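You operate a simulated robot arm through the tools that you are given. There is no shell and no other tool. Be economical: measure what you need, move in short steps, check, and stop when the job is done.

The job below is to be done with a simulated robot arm. You get a single attempt, and the scene is never put back.

## Task
Close the chiller drawer. Turn the blue dial to 25 C. Put the blue wedge on the window side of the island table. Fetch the soap bottle and stand it on the right half of the long bench. Put the green probe box from the window side of the island table on the white tray and the yellow probe box on the shelf under the island table. Put one of the plungers from the window side of the island table on the right half of the long bench. Fetch the cool pack from the top of the side table and set it on the window side of the island table. The order is free. Set down upright: blue wedge, soap bottle, plunger.

Only the result counts: the job must be done as asked and must still hold three seconds after the hand-in. Knocking over, shifting, dropping, spilling or breaking anything else fails it.

## Robot
A 5-joint arm with a two-finger parallel gripper on a trunk, on a base that drives. Base frame: it is fixed to the floor where the robot stands at the start and does not move with it; the origin is under the middle of the robot, x ahead of it, y to its left, z up. Units: m, degrees, N and s.
It reaches about 1.134 m from its shoulder. Its first joint turns from -149.0 to 149.0 degrees. Places, roughly: blue dial [-1.2, 3.1, 1]; blue wedge (11x6x12 cm) [-1.9, 3.2, 0.9]; chiller drawer [0.8, -0.1, 1]; cool pack [-2.75, 0.75, 0.75]; plunger (6x6x9 cm) [-1, 0.9, 0.9]; probe box [-2, 0.75, 1]; right half of the long bench [-0.7, 3.4, 0.9]; shelf under the island table [-1.8, 0.7, 0.3]; soap bottle [-2.25, 3.5, 1]; white tray (22x17x3 cm) [-2, 0.6, 0.9]; window side of the island table [-1.8, 0.7, 0.9]. Payload 1.57 kg.
The TCP is the grasp point between the finger pads, 0.03 m short of the fingertips. In the tool frame z runs along the fingers and y along their closing line. Largest opening 0.11 m; finger width 0.024, thickness 0.012; the body of the gripper, 0.048 by 0.112 m, starts 0.078 m behind the TCP.
Orientation is that of the tool frame in the base frame, as [roll, pitch, yaw] about the fixed x, y, z axes, in that order (R = Rz(yaw) Ry(pitch) Rx(roll)). With the fingers straight down and closing along the base's y, the tool's x points along the base's -x, its y along +y and its z along -z.

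## Interface
- The arm moves only by the tool move_arm. Its argument "plan" is a list of rows, each a list of 7 numbers: the shift along the tool's x, y, z in cm, then the turn, a rotation vector about the tool's x, y, z in rad, then the finger opening in cm, from 0 to 11. In form: [[x, y, z, ax, ay, az, jaw], ...]. A call has 1 to 12 rows; each row is the pose to reach, as a shift and turn from the pose commanded when the call began, along the tool's axes at that moment. A row lasts 0.2 s, in which the tool goes at most 0.05 m and 8.6 degrees; a call with a longer step from one row to the next is refused whole, and so is a gripper value outside its range. A pose out of reach is approached as far as the arm can. The call stops where the force on the tool passes 40 N (or 10 N more than at its start, if that is more) or the arm is blocked; 0.2 s more then pass. Each finger travels about 0.072 m/s and halts on what it meets, pressing with about 30 N; the grip force reading is that of the motor and also rises with nothing between the fingers. The clock runs only during rows and for 0.2 s after the last one: add rows that repeat a pose to give the fingers time. The reply holds the time, the measured pose of the TCP, the force on the tool along the base axes, the opening and the grip force, in the units named above and with some noise, with the torque about the TCP (base axes, N m) and any sound that the robot's microphone picked up.
- Cameras (640 x 400 px; columns grow to the right, rows downward): "scene" is now at [-0.0123, 0.1819, 1.8796]; the picture's right is [0.87, -0.50, 0.00], its down [-0.46, -0.80, -0.39] and it looks along [0.20, 0.34, -0.92] (base axes); focal length 214 px, centre (320, 200). "wrist" rides on the gripper at [0.07, 0.016, -0.141] in the tool frame; the picture's right is [-0.23, 0.97, 0.00], its down [-0.85, -0.20, -0.48] and it looks along [-0.47, -0.11, 0.88] (tool axes); focal length 222 px, centre (320, 200). There is no depth. A picture from a camera that has moved, and an enlarged one, comes with that camera's place and axes in the base frame and with its lens.
- camera(camera): a new picture of that camera. The clock stands still meanwhile.
- slide_trunk(by): slides the trunk up (or, below 0, down) by that many m; the arm and the scene camera ride with it, the base frame stays. It gives what a move gives, with no picture.
- roll_base(legs): drives the robot by 1 to 6 legs, each [ahead, turn to the left] in m and degrees, along the robot's own axes; the way and the turn of a leg run together, so that a leg with both is an arc; at most 1.5 m and 180 degrees a leg. The arm and the cameras ride along, it lands a little off, and it stops where it bumps. It gives what a move gives.
- turn_head(pan, tilt): turns the head with the scene camera to pan (to the left, within 155 degrees either way) and tilt (down, from -29 to 69), counted from straight ahead of the robot. It gives what a move gives.
- zoom(camera, box): a new picture of the part [left, top, right, bottom] of that camera's present view, enlarged. The clock stands still meanwhile.
- sign_off(): hands the job in; it is judged then, once.

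Work in short steps. Places have to be worked out from the pictures, the camera data and where the tool is seen: move nearer, look again, correct. Check each grasp and each placing, and mend what went wrong. You have 207 turns and 184 pictures in all, those below and enlarged ones among them. Open the gripper and draw the arm clear of the work before you hand the job in, unless the task says otherwise.

The tools are called after "Call:" as name(argument=value, ...) on one line, values as JSON. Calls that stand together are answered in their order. move_arm: Moves the arm, as the interface text tells. Its arguments: {"type":"object","properties":{"plan":{"type":"array","items":{"type":"array","items":{"type":"number"}}}},"required":["plan"]} The other tools are called the same way: slide_trunk (by) slides the trunk up or down; roll_base (legs) drives the base; turn_head (pan, tilt) turns the head that bears the scene camera; camera (camera) takes a picture; zoom (camera, box) takes an enlarged picture of a part of a camera's view; sign_off () hands the job in.

At the start:

```text
time: 0.0
eef_pos: [0.3432, 0.5498, 1.1901]
ee_rot: [-179.9, -0.1, -179.2]
wrist_force: [0.5, 0.1, 0.2]
torque: [-0.03, 0.02, 0.01]
finger_gap: 0.1099
grasp_force: 0.1
trunk travel left (down, up): [-0.923, 0.047]
robot x, y, heading: [-0.0001, -0.0399, -0.0]
head pan, tilt: [60.1, 66.8]
```

scene: 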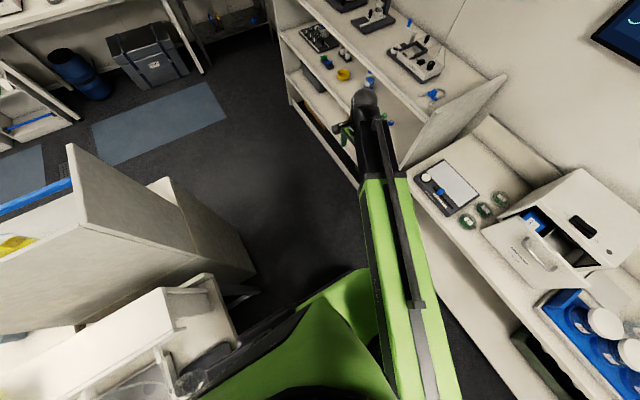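
wrist: 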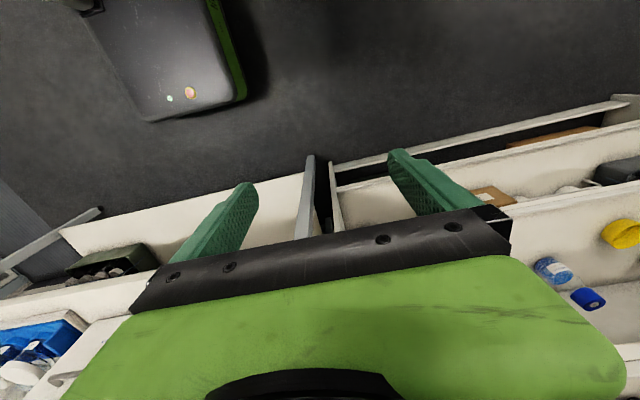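

The picture shows a chiller with an open drawer on the right. I'll first look around with the head.

Call:
turn_head(pan=0, tilt=40)

Call:
camera(camera="scene")

Call:
turn_head(pan=100, tilt=30)

Call:
camera(camera="scene")

Call:
turn_head(pan=150, tilt=30)

Call:
camera(camera="scene")

```text
time: 1.3
eef_pos: [0.3419, 0.5503, 1.1894]
ee_rot: [180.0, -0.1, -179.2]
wrist_force: [1.0, -0.5, -0.1]
torque: [0.03, -0.01, 0.03]
finger_gap: 0.1102
grasp_force: 0.1
trunk travel left (down, up): [-0.923, 0.047]
robot x, y, heading: [0.0032, -0.0406, -0.0]
head pan, tilt: [0.0, 40.0]
```

```text
181 pictures are left
camera scene: at [0.0435, 0.1311, 1.9138], right [0.0, -1.0, 0.0], down [-0.64, 0.0, -0.77], along [0.77, 0.0, -0.64], focal length 214 px, centre (320, 200)
```

scene: 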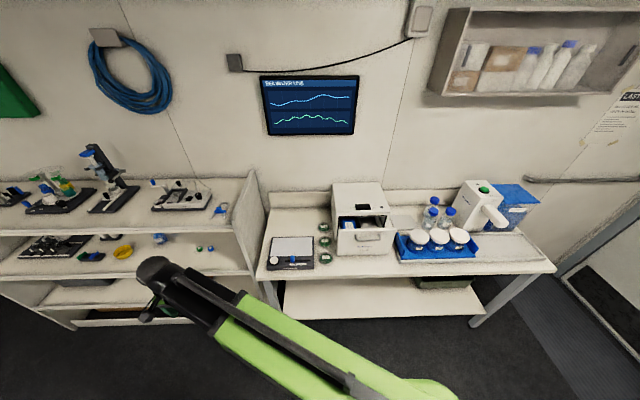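

```text
time: 3.1
eef_pos: [0.343, 0.5513, 1.1896]
ee_rot: [180.0, 0.0, -179.1]
wrist_force: [0.0, 0.1, -0.5]
torque: [0.0, 0.02, 0.01]
finger_gap: 0.11
grasp_force: 0.1
trunk travel left (down, up): [-0.923, 0.047]
robot x, y, heading: [0.0017, -0.038, -0.3]
head pan, tilt: [100.0, 30.0]
```

```text
180 pictures are left
camera scene: at [-0.057, 0.2203, 1.9291], right [0.99, 0.17, 0.0], down [0.09, -0.49, -0.87], along [-0.15, 0.85, -0.5], focal length 214 px, centre (320, 200)
```

scene: 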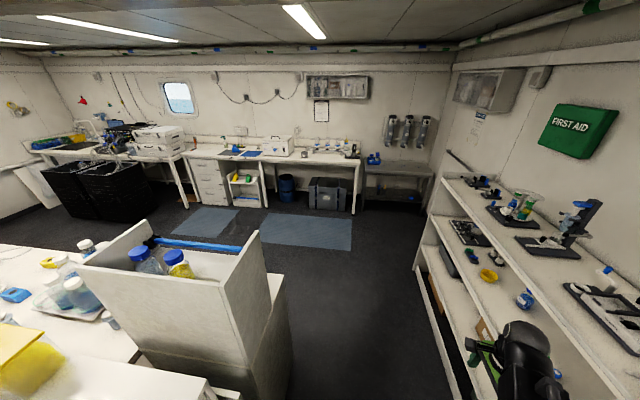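

```text
time: 4.2
eef_pos: [0.343, 0.5509, 1.1891]
ee_rot: [179.9, 0.0, -179.3]
wrist_force: [0.2, -0.4, 0.2]
torque: [0.0, -0.03, 0.01]
finger_gap: 0.1098
grasp_force: 0.1
trunk travel left (down, up): [-0.923, 0.047]
robot x, y, heading: [-0.0013, -0.04, 0.0]
head pan, tilt: [150.0, 30.0]
```

```text
179 pictures are left
camera scene: at [-0.1197, 0.1766, 1.9291], right [0.5, 0.87, 0.0], down [0.43, -0.25, -0.87], along [-0.75, 0.43, -0.5], focal length 214 px, centre (320, 200)
```

scene: 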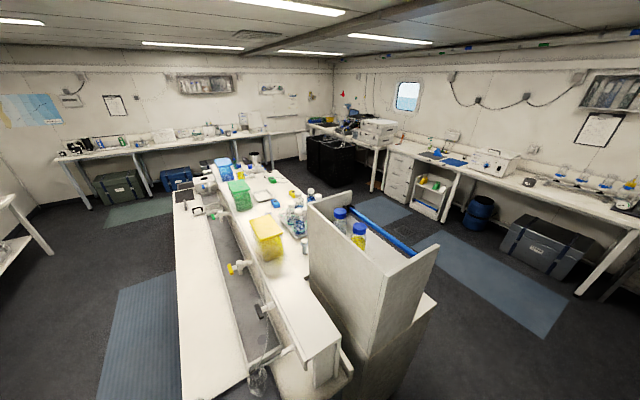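

The drawer sits around [0.84,-0.1,1]. I'll zoom to see it closer.

Call:
turn_head(pan=0, tilt=45)

Call:
zoom(camera="scene", box=[250, 120, 450, 245])

```text
time: 6.6
eef_pos: [0.3419, 0.5499, 1.1896]
ee_rot: [180.0, 0.0, -179.2]
wrist_force: [-0.5, 0.4, -0.7]
torque: [0.0, 0.02, 0.02]
finger_gap: 0.11
grasp_force: 0.1
trunk travel left (down, up): [-0.923, 0.047]
robot x, y, heading: [-0.0013, -0.0407, -0.1]
head pan, tilt: [0.0, 45.0]
```

```text
3.20 times, centred on (350, 182) of scene
camera zoom: at [0.0399, 0.1312, 1.9065], right [0.0, -1.0, 0.0], down [-0.71, 0.0, -0.71], along [0.71, 0.0, -0.71], focal length 686 px, centre (224, 256)
```

zoom: 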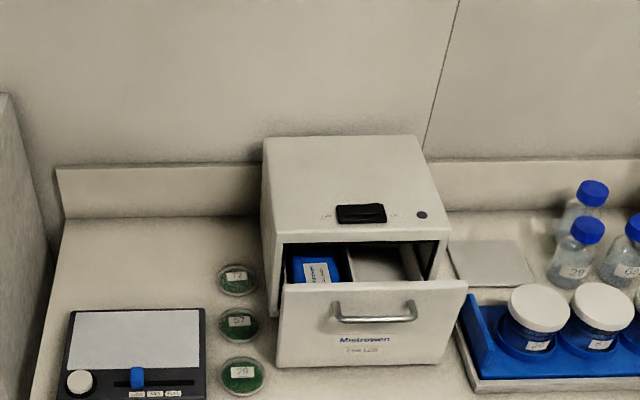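

Drawer front is about [0.78,-0.12,1.0]. I'll swing the closed gripper to stand in front of it.

Call:
move_arm(plan=[[-1, -4.6, 0, 0, 0, 0, 11], [-2, -9.2, 0, 0, 0, 0, 9], [-3, -13.8, 0, 0, 0, 0, 7], [-4, -18.4, 0, 0, 0, 0, 5], [-5, -23, 0, 0, 0, 0, 3], [-6, -27.6, 0, 0, 0, 0, 1], [-7, -32.2, 0, 0, 0, 0, 0], [-8, -36.8, 0, 0, 0, 0, 0], [-9, -41.4, 0, 0, 0, 0, 0], [-10, -46, 0, 0, 0, 0, 0], [-11, -50.6, 0, 0, 0, 0, 0], [-12, -55.2, 0, 0, 0, 0, 0]])

```text
time: 9.2
eef_pos: [0.5712, 0.0164, 1.1904]
ee_rot: [-180.0, -0.2, -179.1]
wrist_force: [-0.3, 0.7, -0.2]
torque: [0.02, -0.02, 0.01]
finger_gap: 0.0
grasp_force: 21.0
out of reach, approached as far as the arm can: row 5, 6, 7, 8, 9, 10, 11, 12
trunk travel left (down, up): [-0.923, 0.047]
robot x, y, heading: [0.0002, -0.0405, -0.2]
head pan, tilt: [0.0, 45.0]
```

The arm's minimum radius is near 0.57 with the tool down. Now align to y≈-0.12, and tilt the fingers forward while lowering.

Call:
move_arm(plan=[[0, -4, 0, 0, 0, 0, 0], [0, -8, 1, 0, 0, 0, 0], [0, -12, 3, 0, -0.14, 0, 0], [0, -13, 5, 0, -0.28, 0, 0], [0, -13, 7, 0, -0.42, 0, 0], [0, -13, 9, 0, -0.56, 0, 0], [0, -13, 11, 0, -0.7, 0, 0], [0, -13, 13, 0, -0.8, 0, 0]])

Call:
camera(camera="scene")

Call:
camera(camera="wrist")

```text
time: 11.0
eef_pos: [0.7331, -0.1458, 1.2612]
ee_rot: [180.0, 45.5, -179.2]
wrist_force: [-0.7, -1.3, -0.3]
torque: [0.01, 0.01, -0.01]
finger_gap: 0.0
grasp_force: 20.8
out of reach, approached as far as the arm can: row 1, 2, 3, 4, 5, 6, 7, 8
trunk travel left (down, up): [-0.923, 0.047]
robot x, y, heading: [0.0046, -0.0409, -0.3]
head pan, tilt: [0.0, 45.0]
```

```text
177 pictures are left
camera scene: at [0.04, 0.1311, 1.9065], right [0.0, -1.0, 0.0], down [-0.71, 0.0, -0.71], along [0.71, 0.0, -0.71], focal length 214 px, centre (320, 200)
```

scene: 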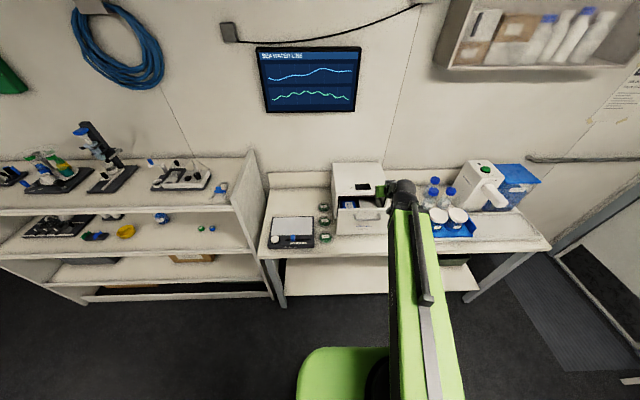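

```text
176 pictures are left
camera wrist: at [0.5849, -0.1316, 1.3109], right [0.14, 0.98, 0.16], down [0.26, -0.2, 0.95], along [0.95, -0.09, -0.28], focal length 222 px, centre (320, 200)
```

wrist: 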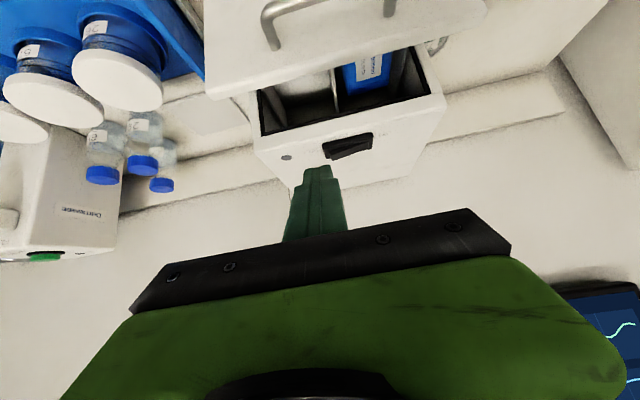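

The shoulder is too high for this; I'll back off a bit and lower the trunk, then recheck.

Call:
roll_base(legs=[[-0.15, 0]])

Call:
slide_trunk(by=-0.24)

Call:
camera(camera="wrist")

Call:
camera(camera="scene")

```text
time: 12.5
eef_pos: [0.6225, -0.1407, 1.2618]
ee_rot: [180.0, 45.5, -178.9]
wrist_force: [0.0, 0.1, 0.8]
torque: [-0.01, 0.0, 0.01]
finger_gap: 0.0001
grasp_force: 21.7
trunk travel left (down, up): [-0.923, 0.047]
robot x, y, heading: [-0.1073, -0.0392, 0.2]
head pan, tilt: [0.0, 45.0]
stopped in leg 1: the robot was blocked; the commanded pose is now the measured one
```

```text
time: 15.0
eef_pos: [0.6239, -0.1419, 1.0202]
ee_rot: [179.9, 45.4, -178.9]
wrist_force: [0.3, -0.8, 0.0]
torque: [0.01, 0.01, -0.04]
finger_gap: 0.0
grasp_force: 21.0
trunk travel left (down, up): [-0.683, 0.287]
robot x, y, heading: [-0.1076, -0.0393, 0.3]
head pan, tilt: [0.0, 45.0]
```

```text
175 pictures are left
camera wrist: at [0.476, -0.1283, 1.0708], right [0.14, 0.98, 0.16], down [0.26, -0.2, 0.94], along [0.95, -0.09, -0.28], focal length 222 px, centre (320, 200)
```

wrist: 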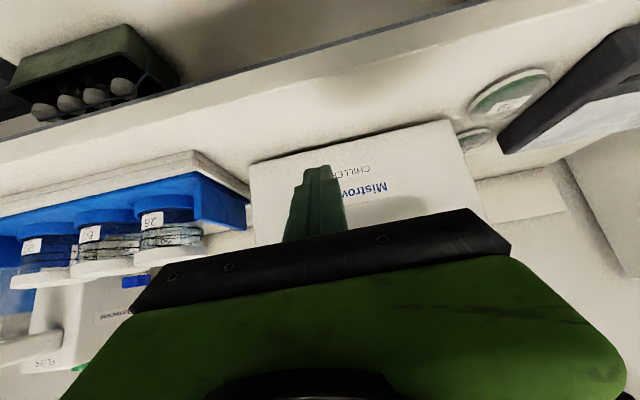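

```text
174 pictures are left
camera scene: at [-0.0703, 0.1329, 1.6666], right [0.0, -1.0, 0.0], down [-0.71, 0.0, -0.71], along [0.71, 0.0, -0.71], focal length 214 px, centre (320, 200)
```

scene: 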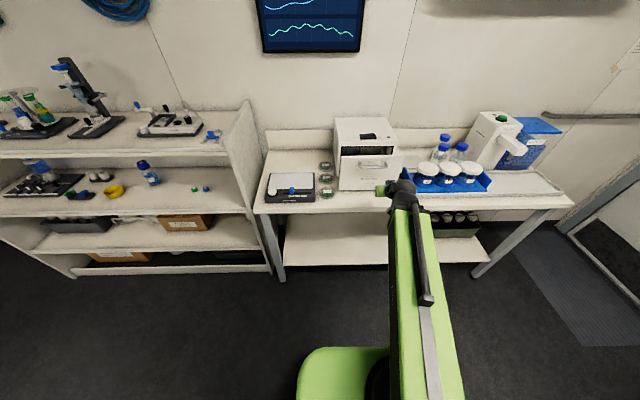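

The fingertips are in front of the drawer panel at z≈1.0. I'll drive forward 0.08 and then push along +x with the arm.

Call:
roll_base(legs=[[0.08, 0]])

Call:
move_arm(plan=[[-1.4, 1, 1.4, 0, 0, 0, 0], [-2.8, 1.5, 2.8, 0, 0, 0, 0], [-4.2, 1.5, 4.2, 0, 0, 0, 0], [-5.6, 1.5, 5.6, 0, 0, 0, 0], [-7, 1.5, 7, 0, 0, 0, 0], [-8.4, 1.5, 8.4, 0, 0, 0, 0], [-9.8, 1.5, 9.8, 0, 0, 0, 0], [-11.2, 1.5, 11.2, 0, 0, 0, 0], [-12.6, 1.5, 12.6, 0, 0, 0, 0], [-14, 1.5, 14, 0, 0, 0, 0]])

Call:
camera(camera="scene")

```text
time: 16.1
eef_pos: [0.7046, -0.1416, 1.0189]
ee_rot: [180.0, 45.4, -178.9]
wrist_force: [0.1, 0.0, 0.4]
torque: [0.0, 0.01, 0.02]
finger_gap: 0.0001
grasp_force: 21.1
trunk travel left (down, up): [-0.683, 0.287]
robot x, y, heading: [-0.026, -0.0395, 0.1]
head pan, tilt: [0.0, 45.0]
```

```text
time: 17.7
eef_pos: [0.8309, -0.1237, 1.0204]
ee_rot: [180.0, 44.5, -178.7]
wrist_force: [-20.1, -1.0, 9.1]
torque: [-0.03, 0.04, 0.03]
finger_gap: 0.0
grasp_force: 21.4
trunk travel left (down, up): [-0.683, 0.287]
robot x, y, heading: [-0.0283, -0.0377, 0.3]
head pan, tilt: [0.0, 45.0]
stopped in row 8: the force on the tool passed its limit at 61 N (the readings are from after the stop); the commanded pose is now the measured one
```

```text
173 pictures are left
camera scene: at [0.0057, 0.1335, 1.6669], right [0.0, -1.0, 0.0], down [-0.71, 0.0, -0.71], along [0.71, 0.0, -0.71], focal length 214 px, centre (320, 200)
```

scene: 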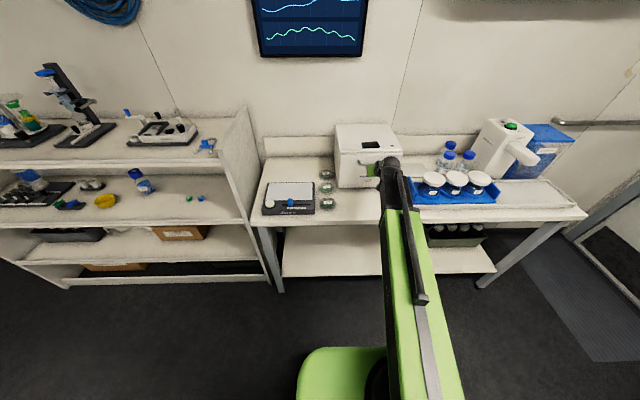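

It hit a hard stop; it looks shut. I'll pull back and zoom to verify.

Call:
move_arm(plan=[[2.8, 0, -2.8, 0, 0, 0, 0], [5.6, 0, -5.6, 0, 0, 0, 0], [8.4, 0, -8.4, 0, 0, 0, 0]])

Call:
zoom(camera="scene", box=[280, 100, 440, 200])

Call:
camera(camera="wrist")

```text
time: 18.5
eef_pos: [0.7148, -0.1261, 1.0186]
ee_rot: [-180.0, 44.7, -178.9]
wrist_force: [-0.9, 0.0, -0.2]
torque: [0.0, 0.04, 0.02]
finger_gap: 0.0
grasp_force: 21.1
trunk travel left (down, up): [-0.683, 0.287]
robot x, y, heading: [-0.0267, -0.0378, 0.2]
head pan, tilt: [0.0, 45.0]
```

```text
4.00 times, centred on (360, 150) of scene
camera zoom: at [0.009, 0.1333, 1.6665], right [0.0, -1.0, 0.0], down [-0.71, 0.0, -0.71], along [0.71, 0.0, -0.71], focal length 858 px, centre (160, 400)
```

zoom: 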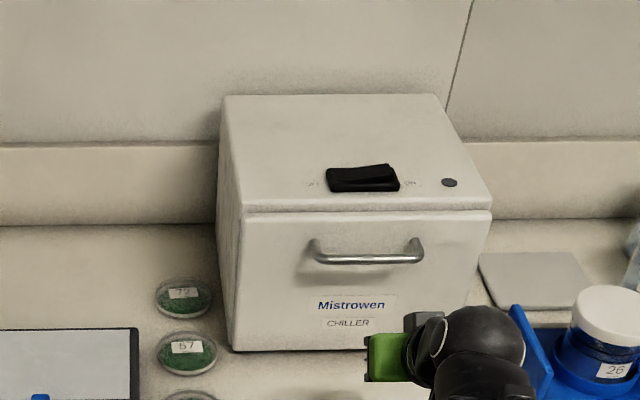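

```text
171 pictures are left
camera wrist: at [0.5677, -0.114, 1.0707], right [0.14, 0.98, 0.16], down [0.28, -0.19, 0.94], along [0.95, -0.09, -0.3], focal length 222 px, centre (320, 200)
```

wrist: 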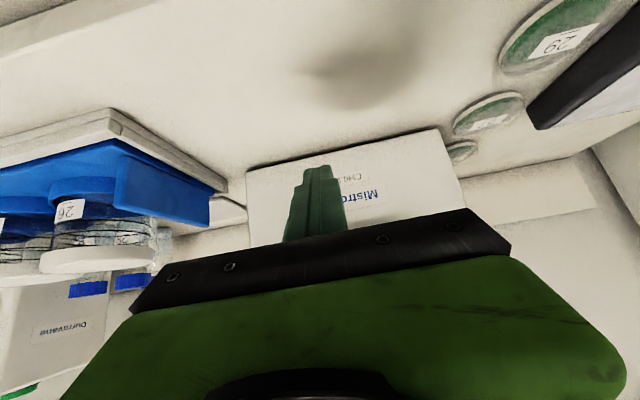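

Drawer is closed. Now I raise the trunk and look to plan the driving route around to the long bench.

Call:
slide_trunk(by=0.28)

Call:
turn_head(pan=80, tilt=55)

Call:
camera(camera="scene")

Call:
turn_head(pan=140, tilt=55)

Call:
camera(camera="scene")

```text
time: 21.3
eef_pos: [0.7164, -0.127, 1.2982]
ee_rot: [-179.9, 44.7, -178.7]
wrist_force: [-0.5, 0.7, -0.5]
torque: [0.01, 0.02, -0.01]
finger_gap: 0.0
grasp_force: 21.3
trunk travel left (down, up): [-0.963, 0.007]
robot x, y, heading: [-0.0249, -0.0397, 0.3]
head pan, tilt: [0.0, 45.0]
```

```text
time: 22.8
eef_pos: [0.7156, -0.1266, 1.2981]
ee_rot: [-180.0, 44.6, -178.8]
wrist_force: [-0.3, 0.2, -0.1]
torque: [0.01, -0.02, -0.02]
finger_gap: 0.0
grasp_force: 21.3
trunk travel left (down, up): [-0.963, 0.007]
robot x, y, heading: [-0.0268, -0.0378, 0.2]
head pan, tilt: [80.0, 55.0]
```

```text
170 pictures are left
camera scene: at [-0.0596, 0.2039, 1.9331], right [0.99, -0.17, 0.0], down [-0.14, -0.81, -0.57], along [0.1, 0.57, -0.82], focal length 214 px, centre (320, 200)
```

scene: 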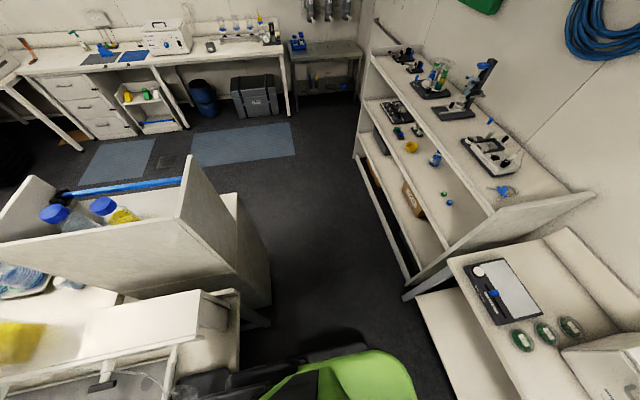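

```text
time: 24.1
eef_pos: [0.7156, -0.1263, 1.2983]
ee_rot: [180.0, 44.6, -178.7]
wrist_force: [0.2, -0.1, -0.6]
torque: [-0.01, -0.01, -0.02]
finger_gap: 0.0
grasp_force: 20.9
trunk travel left (down, up): [-0.963, 0.007]
robot x, y, heading: [-0.0257, -0.0351, 0.3]
head pan, tilt: [140.0, 55.0]
```

```text
169 pictures are left
camera scene: at [-0.1273, 0.179, 1.9331], right [0.64, 0.77, 0.0], down [0.63, -0.52, -0.57], along [-0.44, 0.37, -0.82], focal length 214 px, centre (320, 200)
```

scene: 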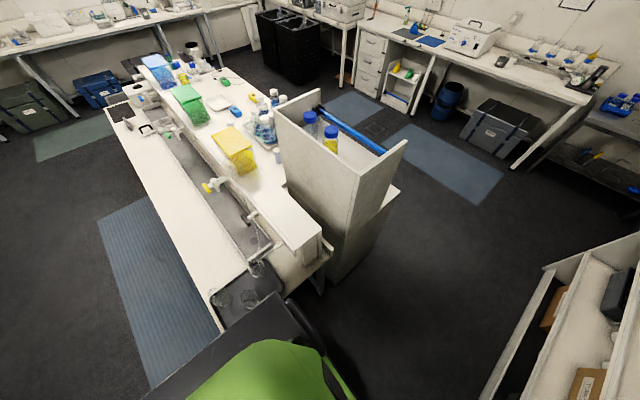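

Aisle runs x from about -0.41 (island end) to 0.70 (rack). I fold the arm to a small radius with the tool down before turning.

Call:
move_arm(plan=[[1.8, 0, -1.8, 0, 0.14, 0, 2], [3.6, 1, -3.6, 0, 0.28, 0, 4], [5.4, 2, -5.4, 0, 0.42, 0, 6], [7.2, 4, -7.2, 0, 0.56, 0, 8], [9, 6, -9, 0, 0.7, 0, 9], [10.8, 8, -10.8, 0, 0.78, 0, 9]])

Call:
roll_base(legs=[[0.08, 0], [0, 45], [0, 45]])

Call:
turn_head(pan=0, tilt=35)

Call:
camera(camera="scene")

```text
time: 25.5
eef_pos: [0.5612, -0.0492, 1.2305]
ee_rot: [-179.8, -0.2, -178.8]
wrist_force: [0.3, 0.0, 0.5]
torque: [-0.03, -0.03, -0.04]
finger_gap: 0.0899
grasp_force: 0.1
out of reach, approached as far as the arm can: row 1, 2, 3, 4, 5, 6
trunk travel left (down, up): [-0.963, 0.007]
robot x, y, heading: [-0.0286, -0.0366, 0.1]
head pan, tilt: [140.0, 55.0]
```

```text
time: 30.8
eef_pos: [0.0142, 0.5543, 1.2301]
ee_rot: [180.0, -0.2, -88.6]
wrist_force: [0.5, -0.1, -0.2]
torque: [-0.01, -0.01, 0.01]
finger_gap: 0.09
grasp_force: 0.1
trunk travel left (down, up): [-0.963, 0.007]
robot x, y, heading: [0.0044, -0.0402, 90.4]
head pan, tilt: [140.0, 55.0]
```

```text
time: 33.0
eef_pos: [0.0151, 0.5524, 1.2295]
ee_rot: [-180.0, 0.0, -88.6]
wrist_force: [0.2, 0.0, 0.4]
torque: [0.01, 0.02, 0.02]
finger_gap: 0.09
grasp_force: 0.1
trunk travel left (down, up): [-0.963, 0.007]
robot x, y, heading: [0.0047, -0.0385, 90.5]
head pan, tilt: [0.0, 35.0]
```

```text
168 pictures are left
camera scene: at [-0.1627, 0.0033, 1.9613], right [1.0, 0.01, 0.0], down [0.01, -0.57, -0.82], along [-0.01, 0.82, -0.57], focal length 214 px, centre (320, 200)
```

scene: 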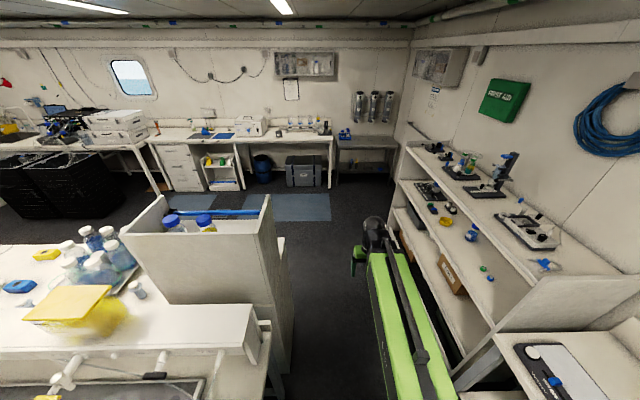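

Path ahead is open. I drive up the aisle with a slight right shift to about y=2.2.

Call:
roll_base(legs=[[0.3, -15], [0.3, 15], [1.0, 0], [0.55, 0]])

Call:
turn_head(pan=40, tilt=35)

Call:
camera(camera="scene")

Call:
turn_head(pan=115, tilt=35)

Call:
camera(camera="scene")

```text
time: 44.2
eef_pos: [0.0368, 2.6874, 1.2289]
ee_rot: [-179.9, -0.2, -87.0]
wrist_force: [0.7, -0.5, 0.1]
torque: [0.04, 0.01, 0.0]
finger_gap: 0.0901
grasp_force: 0.0
trunk travel left (down, up): [-0.963, 0.007]
robot x, y, heading: [0.0435, 2.0982, 91.8]
head pan, tilt: [0.0, 35.0]
```

```text
time: 45.3
eef_pos: [0.0355, 2.6878, 1.2293]
ee_rot: [-180.0, -0.1, -87.1]
wrist_force: [-0.4, 0.6, -0.8]
torque: [0.03, -0.03, 0.02]
finger_gap: 0.0902
grasp_force: 0.1
trunk travel left (down, up): [-0.963, 0.007]
robot x, y, heading: [0.04, 2.0967, 92.0]
head pan, tilt: [40.0, 35.0]
```

```text
167 pictures are left
camera scene: at [-0.1836, 2.1119, 1.9613], right [0.74, 0.67, 0.0], down [0.38, -0.43, -0.82], along [-0.55, 0.61, -0.57], focal length 214 px, centre (320, 200)
```

scene: 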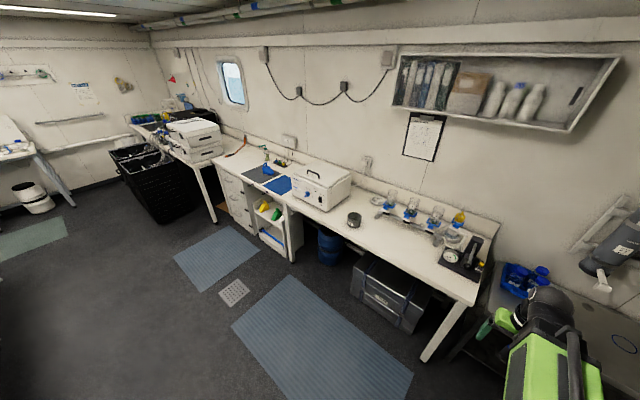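

```text
time: 46.7
eef_pos: [0.0375, 2.6881, 1.2295]
ee_rot: [-180.0, 0.0, -87.1]
wrist_force: [0.5, -0.2, 0.1]
torque: [-0.07, 0.02, 0.02]
finger_gap: 0.09
grasp_force: 0.0
trunk travel left (down, up): [-0.963, 0.007]
robot x, y, heading: [0.0417, 2.0985, 92.0]
head pan, tilt: [115.0, 35.0]
```

```text
166 pictures are left
camera scene: at [-0.2034, 2.0066, 1.9613], right [-0.45, 0.89, 0.0], down [0.51, 0.26, -0.82], along [-0.73, -0.37, -0.57], focal length 214 px, centre (320, 200)
```

scene: 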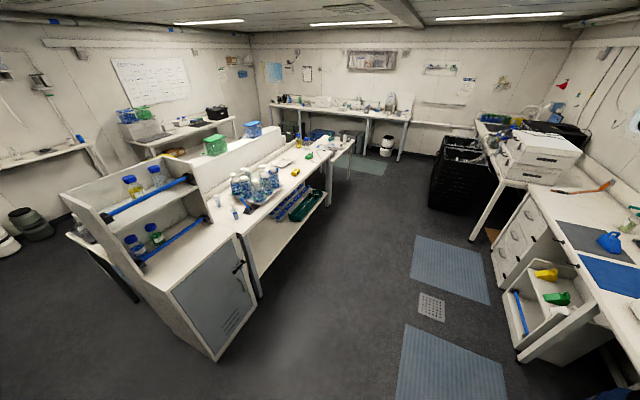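

The long bench front edge is y≈3.1, its right end x≈0; soap bottle ~[-2.29,3.48]. I drive to x≈-1.25 and face the bench.

Call:
roll_base(legs=[[0, 88], [1.3, 0], [0, -90]])

Call:
turn_head(pan=0, tilt=40)

Call:
camera(camera="scene")

Call:
zoom(camera="scene", box=[260, 120, 420, 220])

```text
time: 60.6
eef_pos: [-1.1774, 2.7237, 1.23]
ee_rot: [179.9, -0.2, -89.0]
wrist_force: [-0.1, -0.7, 0.2]
torque: [-0.04, 0.04, 0.01]
finger_gap: 0.0902
grasp_force: 0.0
trunk travel left (down, up): [-0.963, 0.007]
robot x, y, heading: [-1.1928, 2.133, 90.3]
head pan, tilt: [115.0, 35.0]
```

```text
time: 62.5
eef_pos: [-1.1795, 2.7211, 1.2296]
ee_rot: [180.0, -0.1, -89.0]
wrist_force: [-0.4, -0.1, -0.4]
torque: [-0.06, 0.0, -0.01]
finger_gap: 0.0901
grasp_force: 0.1
trunk travel left (down, up): [-0.963, 0.007]
robot x, y, heading: [-1.1898, 2.1367, 90.4]
head pan, tilt: [0.0, 40.0]
```

```text
165 pictures are left
camera scene: at [-1.3607, 2.1717, 1.9538], right [1.0, 0.0, 0.0], down [0.0, -0.64, -0.77], along [0.0, 0.77, -0.64], focal length 214 px, centre (320, 200)
```

scene: 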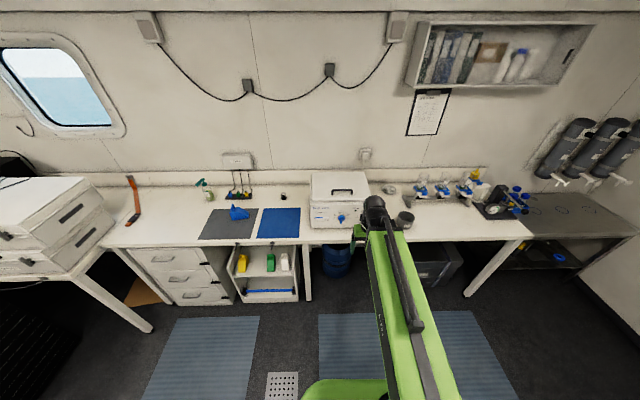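

```text
4.00 times, centred on (340, 170) of scene
camera zoom: at [-1.3607, 2.1717, 1.9538], right [1.0, 0.0, 0.0], down [0.0, -0.64, -0.77], along [0.0, 0.77, -0.64], focal length 858 px, centre (240, 320)
```

zoom: 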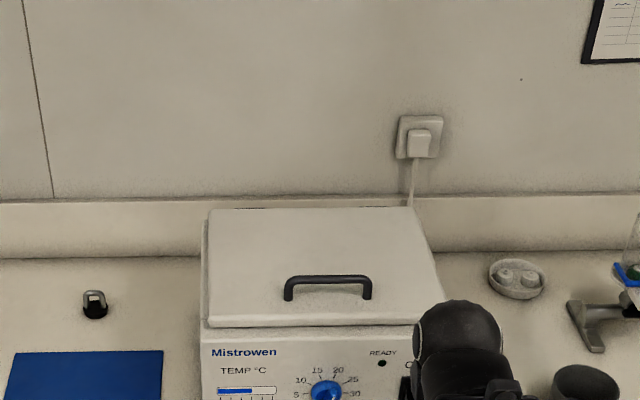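

The dial is at about [-1.23,3.1,1.03]. I back off 0.1, tilt the tool level toward the bench, then lower the trunk to dial height and look with the wrist camera.

Call:
roll_base(legs=[[-0.1, 0]])

Call:
move_arm(plan=[[0, 0, 0, 0, -0.14, 0, 9], [0, 1, 0, 0, -0.28, 0, 9], [0, 1, 0, 0, -0.42, 0, 9], [0, 2, 0, 0, -0.56, 0, 9], [0, 2, 0, 0, -0.7, 0, 9], [0, 3, 0, 0, -0.84, 0, 9], [0, 3, 0, 0, -0.98, 0, 9], [0, 3, 0, 0, -1.12, 0, 9], [0, 3, 0, 0, -1.26, 0, 9], [0, 3, 0, 0, -1.4, 0, 9], [0, 3, 0, 0, -1.5, 0, 9], [0, 3, 0, 0, -1.57, 0, 9]])

Call:
camera(camera="wrist")

```text
time: 63.7
eef_pos: [-1.1801, 2.6204, 1.2304]
ee_rot: [180.0, 0.1, -88.9]
wrist_force: [0.6, -0.6, 0.2]
torque: [0.06, -0.02, 0.03]
finger_gap: 0.0899
grasp_force: 0.0
trunk travel left (down, up): [-0.963, 0.007]
robot x, y, heading: [-1.1939, 2.0339, 90.2]
head pan, tilt: [0.0, 40.0]
```

```text
time: 66.3
eef_pos: [-1.2048, 2.8449, 1.4648]
ee_rot: [-175.3, 89.4, -84.3]
wrist_force: [-0.7, -0.4, 1.1]
torque: [-0.01, -0.03, 0.0]
finger_gap: 0.0899
grasp_force: 0.1
out of reach, approached as far as the arm can: row 1, 2, 3, 4, 5, 6, 7, 8, 9, 10, 11, 12
trunk travel left (down, up): [-0.963, 0.007]
robot x, y, heading: [-1.1923, 2.0325, 90.2]
head pan, tilt: [0.0, 40.0]
```

```text
163 pictures are left
camera wrist: at [-1.2165, 2.7017, 1.3974], right [-0.97, -0.02, 0.23], down [0.21, -0.46, 0.86], along [0.09, 0.89, 0.46], focal length 222 px, centre (320, 200)
```

wrist: 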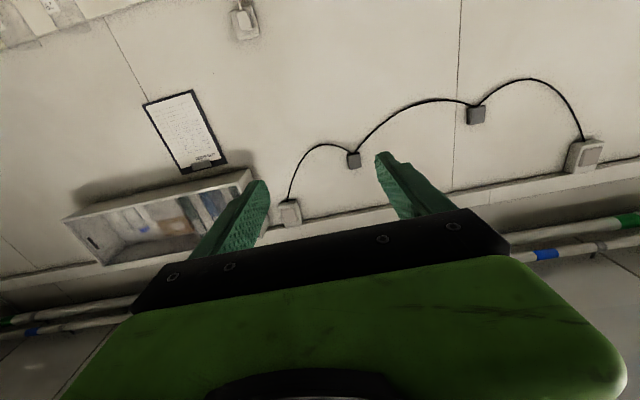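

Tool is level at z=1.465. I lower the trunk 0.43 to put it at dial height, then look.

Call:
slide_trunk(by=-0.43)

Call:
camera(camera="wrist")

Call:
zoom(camera="scene", box=[280, 100, 440, 200])

```text
refused: -0.43 is not a number from -0.4 to 0.4
```

```text
162 pictures are left
camera wrist: at [-1.2165, 2.7017, 1.3974], right [-0.97, -0.02, 0.23], down [0.21, -0.46, 0.86], along [0.09, 0.89, 0.46], focal length 222 px, centre (320, 200)
```

wrist: 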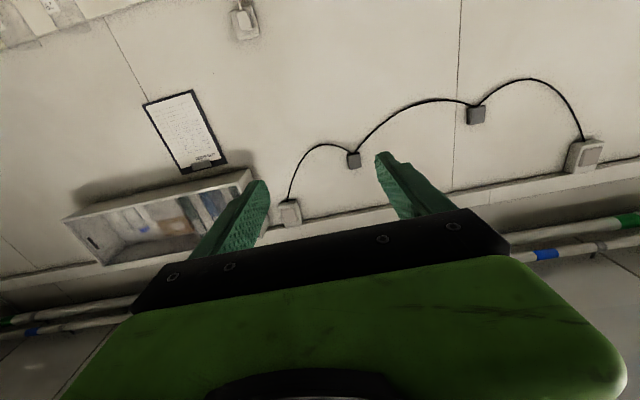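

```text
4.00 times, centred on (360, 150) of scene
camera zoom: at [-1.3617, 2.0719, 1.9537], right [1.0, 0.0, 0.0], down [0.0, -0.64, -0.77], along [0.0, 0.77, -0.64], focal length 858 px, centre (160, 400)
```

zoom: 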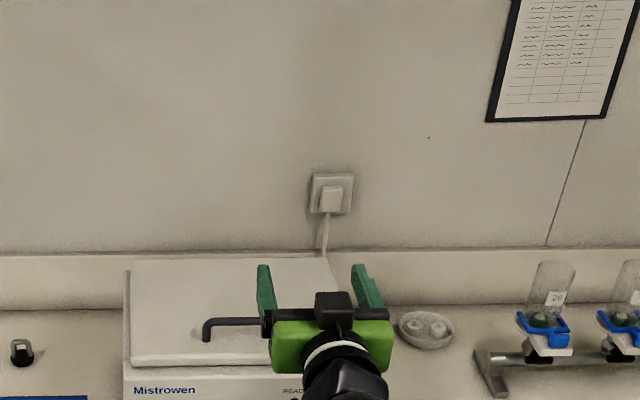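

Trunk slides are limited to 0.4 per call; I lower by 0.4 then look.

Call:
slide_trunk(by=-0.4)

Call:
camera(camera="wrist")

Call:
zoom(camera="scene", box=[260, 100, 420, 200])

```text
time: 70.1
eef_pos: [-1.2029, 2.8435, 1.0652]
ee_rot: [-179.6, 89.1, -88.5]
wrist_force: [0.5, -0.9, 0.2]
torque: [-0.01, 0.01, 0.03]
finger_gap: 0.0899
grasp_force: 0.1
trunk travel left (down, up): [-0.563, 0.407]
robot x, y, heading: [-1.1927, 2.0284, 90.0]
head pan, tilt: [0.0, 40.0]
```

```text
160 pictures are left
camera wrist: at [-1.2155, 2.7016, 0.9973], right [-0.97, -0.02, 0.23], down [0.21, -0.46, 0.86], along [0.09, 0.89, 0.45], focal length 222 px, centre (320, 200)
```

wrist: 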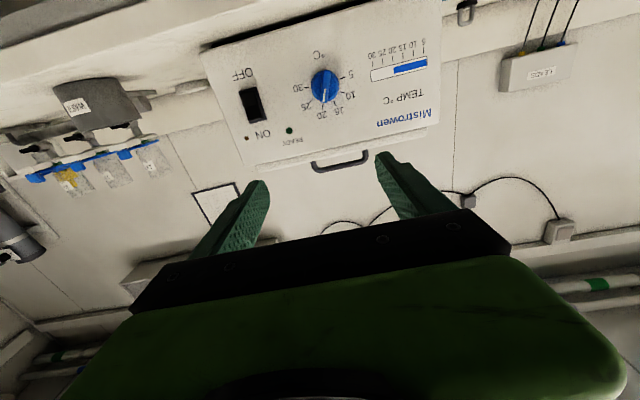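

```text
4.00 times, centred on (340, 150) of scene
camera zoom: at [-1.3604, 2.072, 1.5538], right [1.0, 0.0, 0.0], down [0.0, -0.64, -0.77], along [0.0, 0.77, -0.64], focal length 858 px, centre (240, 400)
```

zoom: 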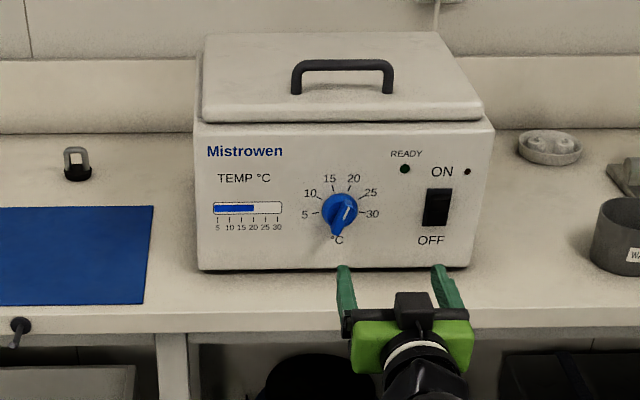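

Dial estimated at [-1.227,3.13,1.003]. A close zoom will show its pointer and ticks.

Call:
zoom(camera="wrist", box=[270, 40, 380, 130])

Call:
zoom(camera="scene", box=[320, 130, 380, 168])

```text
4.44 times, centred on (325, 85) of wrist
camera zoom: at [-1.2155, 2.7016, 0.9973], right [-0.97, -0.02, 0.23], down [0.21, -0.46, 0.86], along [0.09, 0.89, 0.45], focal length 987 px, centre (298, 711)
```

zoom: 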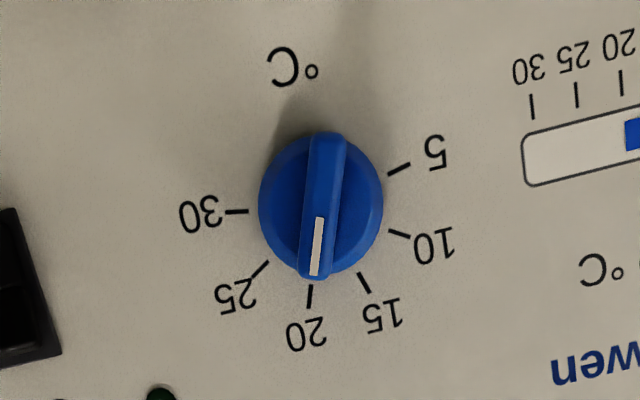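

```text
10.53 times, centred on (350, 149) of scene
camera zoom: at [-1.3604, 2.072, 1.5538], right [1.0, 0.0, 0.0], down [0.0, -0.64, -0.77], along [0.0, 0.77, -0.64], focal length 2258 px, centre (4, 737)
```

zoom: 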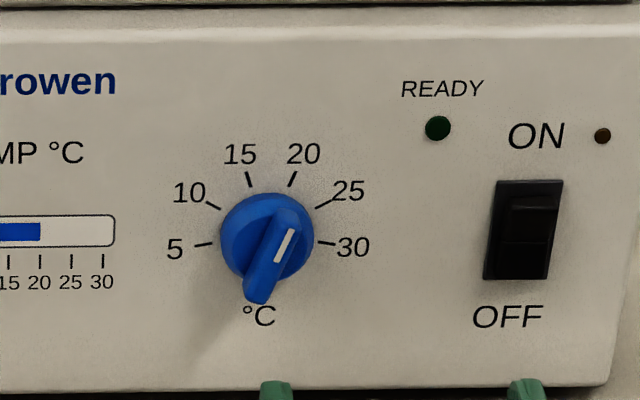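

Dial reads 20; the ridge front is at y≈3.107, dial centre ≈(-1.225, 1.005), 40° clockwise needed. I align the closing line with the ridge and approach to short of contact.

Call:
move_arm(plan=[[1, 0.4, 2, 0, 0, 0.12, 8], [2, 0.8, 5, 0, 0, 0.24, 7], [3, 1.2, 8, 0, 0, 0.35, 6], [4, 1.6, 11, 0, 0, 0.35, 5], [5, 2, 14, 0, 0, 0.35, 5], [6, 2.2, 17, 0, 0, 0.35, 5], [6, 2.2, 20, 0, 0, 0.35, 5], [6, 2.2, 20, 0, 0, 0.35, 5]])

Call:
camera(camera="wrist")

Call:
zoom(camera="scene", box=[310, 110, 390, 160])

```text
time: 71.9
eef_pos: [-1.2296, 3.0445, 1.0639]
ee_rot: [92.6, 69.9, -176.4]
wrist_force: [-0.9, -0.1, 0.0]
torque: [0.04, 0.01, -0.01]
finger_gap: 0.0501
grasp_force: 0.0
out of reach, approached as far as the arm can: row 1, 2, 3, 4, 5, 6, 7, 8
trunk travel left (down, up): [-0.563, 0.407]
robot x, y, heading: [-1.1928, 2.0293, 90.4]
head pan, tilt: [0.0, 40.0]
```

```text
156 pictures are left
camera wrist: at [-1.2646, 2.902, 1.0068], right [-0.84, -0.01, 0.55], down [0.49, -0.46, 0.74], along [0.24, 0.89, 0.39], focal length 222 px, centre (320, 200)
```

wrist: 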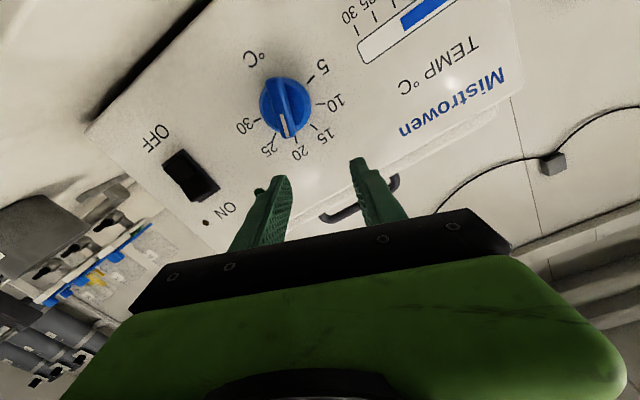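

```text
8.00 times, centred on (350, 135) of scene
camera zoom: at [-1.3604, 2.0722, 1.5538], right [1.0, 0.0, 0.0], down [0.0, -0.64, -0.77], along [0.0, 0.77, -0.64], focal length 1716 px, centre (80, 720)
```

zoom: 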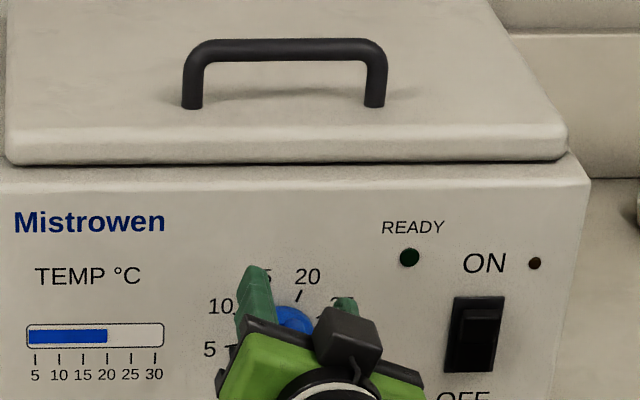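

The arm can't go lower with a level tool, so I lower the trunk by 0.058.

Call:
slide_trunk(by=-0.058)

Call:
camera(camera="wrist")

Call:
zoom(camera="scene", box=[310, 110, 390, 160])

```text
time: 72.9
eef_pos: [-1.2294, 3.0449, 1.0068]
ee_rot: [92.5, 69.9, -176.5]
wrist_force: [-0.6, 0.7, 0.1]
torque: [-0.01, 0.03, -0.03]
finger_gap: 0.0502
grasp_force: 0.1
trunk travel left (down, up): [-0.505, 0.465]
robot x, y, heading: [-1.1921, 2.0336, 90.4]
head pan, tilt: [0.0, 40.0]
```

```text
154 pictures are left
camera wrist: at [-1.2645, 2.9018, 0.9489], right [-0.84, -0.01, 0.55], down [0.49, -0.46, 0.74], along [0.24, 0.89, 0.39], focal length 222 px, centre (320, 200)
```

wrist: 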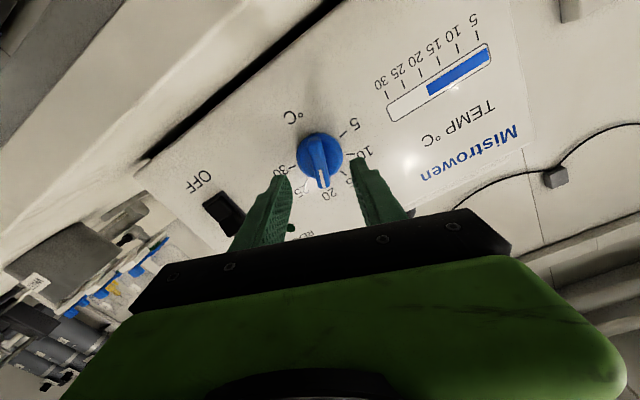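

```text
8.00 times, centred on (350, 135) of scene
camera zoom: at [-1.3604, 2.072, 1.4958], right [1.0, 0.0, 0.0], down [0.0, -0.64, -0.77], along [0.0, 0.77, -0.64], focal length 1716 px, centre (80, 720)
```

zoom: 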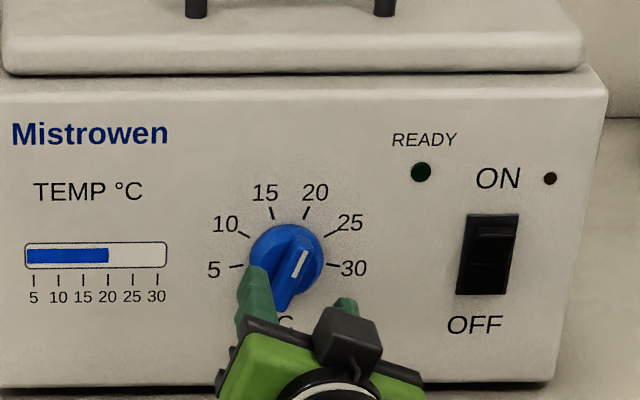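

Aligned with the dial. I advance 4.2 cm and close on the ridge.

Call:
move_arm(plan=[[0, 0, 2, 0, 0, 0, 5], [0, 0, 3.2, 0, 0, 0, 5], [0, 0, 4.2, 0, 0, 0, 5], [0, 0, 4.2, 0, 0, 0, 3], [0, 0, 4.2, 0, 0, 0, 1], [0, 0, 4.2, 0, 0, 0, 0.5], [0, 0, 4.2, 0, 0, 0, 0.5]])

Call:
zoom(camera="scene", box=[310, 110, 390, 160])

```text
time: 74.5
eef_pos: [-1.2304, 3.0851, 1.0068]
ee_rot: [92.6, 70.1, -176.6]
wrist_force: [-1.9, -10.2, 2.8]
torque: [0.32, 0.03, 0.17]
finger_gap: 0.0152
grasp_force: 5.4
trunk travel left (down, up): [-0.505, 0.465]
robot x, y, heading: [-1.1921, 2.0314, 90.4]
head pan, tilt: [0.0, 40.0]
```

```text
8.00 times, centred on (350, 135) of scene
camera zoom: at [-1.3608, 2.0703, 1.4958], right [1.0, 0.0, 0.0], down [0.0, -0.64, -0.77], along [0.0, 0.77, -0.64], focal length 1716 px, centre (80, 720)
```

zoom: 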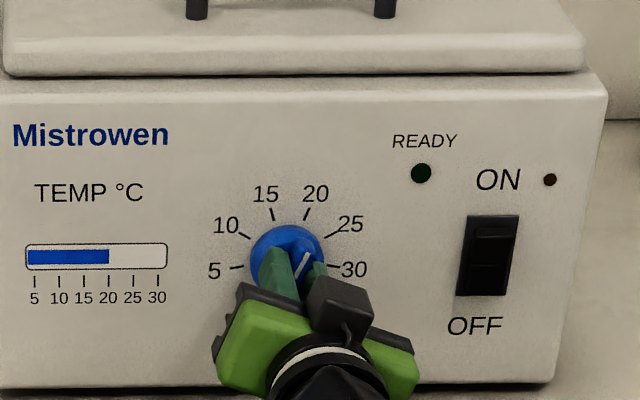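

Ridge gripped, 1.5 cm gap. I turn 40° clockwise (+z), easing back 2 mm.

Call:
move_arm(plan=[[0, 0, -0.2, 0, 0, 0.1, 0.5], [0, 0, -0.2, 0, 0, 0.2, 0.5], [0, 0, -0.2, 0, 0, 0.3, 0.5], [0, 0, -0.2, 0, 0, 0.4, 0.5], [0, 0, -0.2, 0, 0, 0.5, 0.5], [0, 0, -0.2, 0, 0, 0.6, 0.5], [0, 0, -0.2, 0, 0, 0.7, 0.5], [0, 0, -0.2, 0, 0, 0.7, 0.5]])

Call:
zoom(camera="scene", box=[310, 110, 390, 160])

```text
time: 76.3
eef_pos: [-1.2294, 3.0842, 1.0057]
ee_rot: [91.2, 29.7, -178.4]
wrist_force: [11.0, -18.2, -14.5]
torque: [0.13, -0.03, 0.04]
finger_gap: 0.0133
grasp_force: 30.1
trunk travel left (down, up): [-0.505, 0.465]
robot x, y, heading: [-1.1976, 2.0376, 90.2]
head pan, tilt: [0.0, 40.0]
```

```text
8.00 times, centred on (350, 135) of scene
camera zoom: at [-1.3593, 2.0718, 1.4956], right [1.0, 0.0, 0.0], down [0.0, -0.64, -0.77], along [0.0, 0.77, -0.64], focal length 1716 px, centre (80, 720)
```

zoom: 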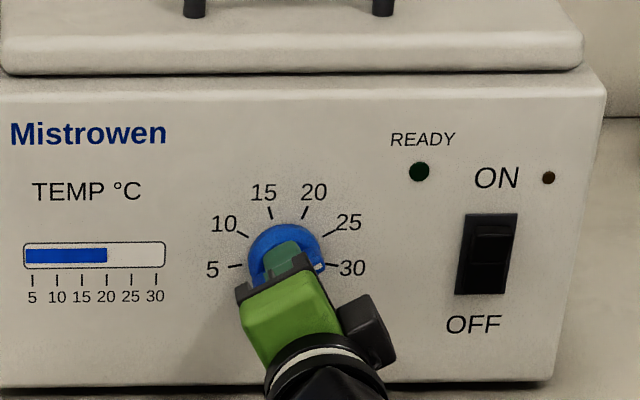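

Release and back off to read the dial.

Call:
move_arm(plan=[[0, 0, 0, 0, 0, 0, 3], [0, 0, 0, 0, 0, 0, 5], [0, 0, 0, 0, 0, 0, 5], [0, 0, -3, 0, 0, 0, 5], [0, 0, -6, 0, 0, 0, 5], [0, 0, -9, 0, 0, 0, 5], [0, 0, -12, 0, 0, 0, 5]])

Call:
zoom(camera="scene", box=[310, 110, 390, 160])

Call:
camera(camera="wrist")

```text
time: 76.9
eef_pos: [-1.2311, 3.0857, 1.0057]
ee_rot: [91.3, 29.7, -178.3]
wrist_force: [0.1, -0.1, 0.1]
torque: [-0.03, 0.03, -0.05]
finger_gap: 0.0499
grasp_force: 0.0
trunk travel left (down, up): [-0.505, 0.465]
robot x, y, heading: [-1.1895, 2.0339, 90.3]
head pan, tilt: [0.0, 40.0]
stopped in row 3: the force on the tool passed its limit at 47 N (the readings are from after the stop); the commanded pose is now the measured one
```

```text
8.00 times, centred on (350, 135) of scene
camera zoom: at [-1.3606, 2.0718, 1.4961], right [1.0, 0.0, 0.0], down [0.0, -0.64, -0.77], along [0.0, 0.77, -0.64], focal length 1716 px, centre (80, 720)
```

zoom: 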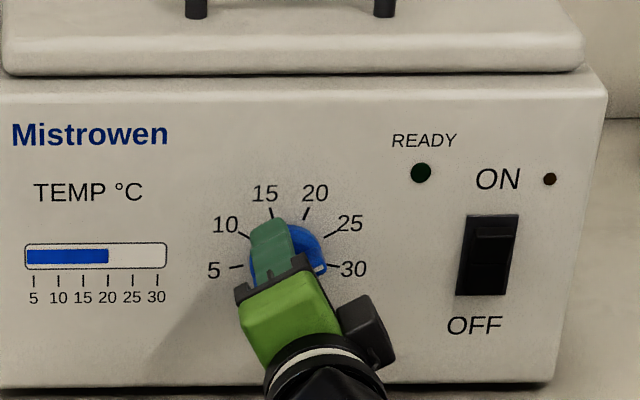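

```text
149 pictures are left
camera wrist: at [-1.2949, 2.9415, 0.9884], right [-0.29, 0.01, 0.96], down [0.85, -0.46, 0.26], along [0.44, 0.89, 0.12], focal length 222 px, centre (320, 200)
```

wrist: 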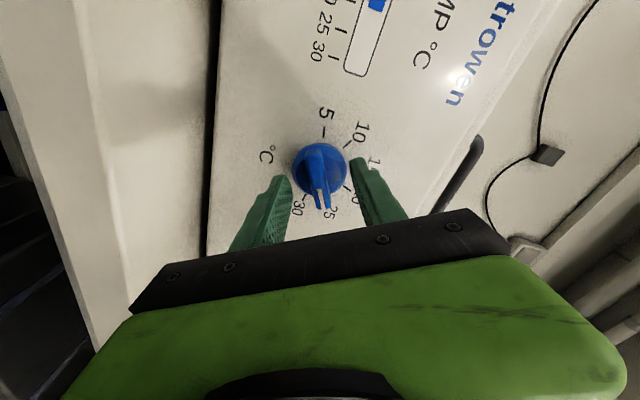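

Free now; I back away and zoom.

Call:
move_arm(plan=[[0, 0, -4, 0, 0, 0, 5], [0, 0, -8, 0, 0, 0, 5], [0, 0, -12, 0, 0, 0, 5]])

Call:
zoom(camera="scene", box=[310, 110, 390, 160])

Call:
zoom(camera="wrist", box=[260, 100, 380, 190])

```text
time: 77.7
eef_pos: [-1.2285, 2.9644, 1.0063]
ee_rot: [91.1, 29.9, -178.5]
wrist_force: [-0.5, 0.1, -0.1]
torque: [0.0, 0.0, -0.03]
finger_gap: 0.05
grasp_force: 0.1
trunk travel left (down, up): [-0.505, 0.465]
robot x, y, heading: [-1.1925, 2.0328, 90.1]
head pan, tilt: [0.0, 40.0]
```

```text
8.00 times, centred on (350, 135) of scene
camera zoom: at [-1.3604, 2.0721, 1.4958], right [1.0, 0.0, 0.0], down [0.0, -0.64, -0.77], along [0.0, 0.77, -0.64], focal length 1716 px, centre (80, 720)
```

zoom: 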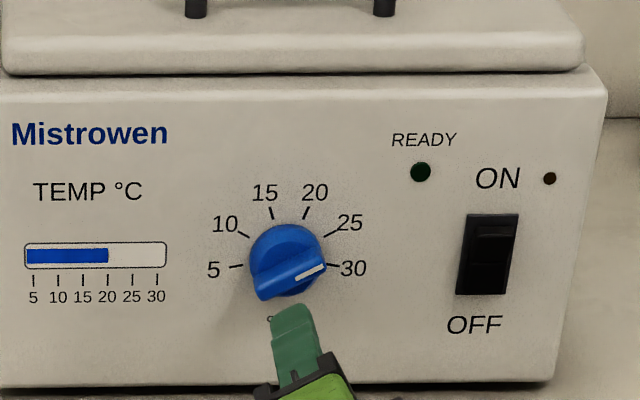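

```text
4.44 times, centred on (320, 145) of wrist
camera zoom: at [-1.2919, 2.8214, 0.9881], right [-0.29, 0.01, 0.96], down [0.85, -0.46, 0.26], along [0.44, 0.89, 0.12], focal length 987 px, centre (320, 444)
```

zoom: 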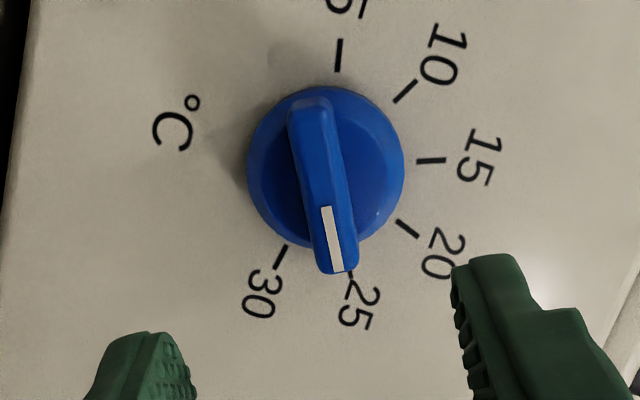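

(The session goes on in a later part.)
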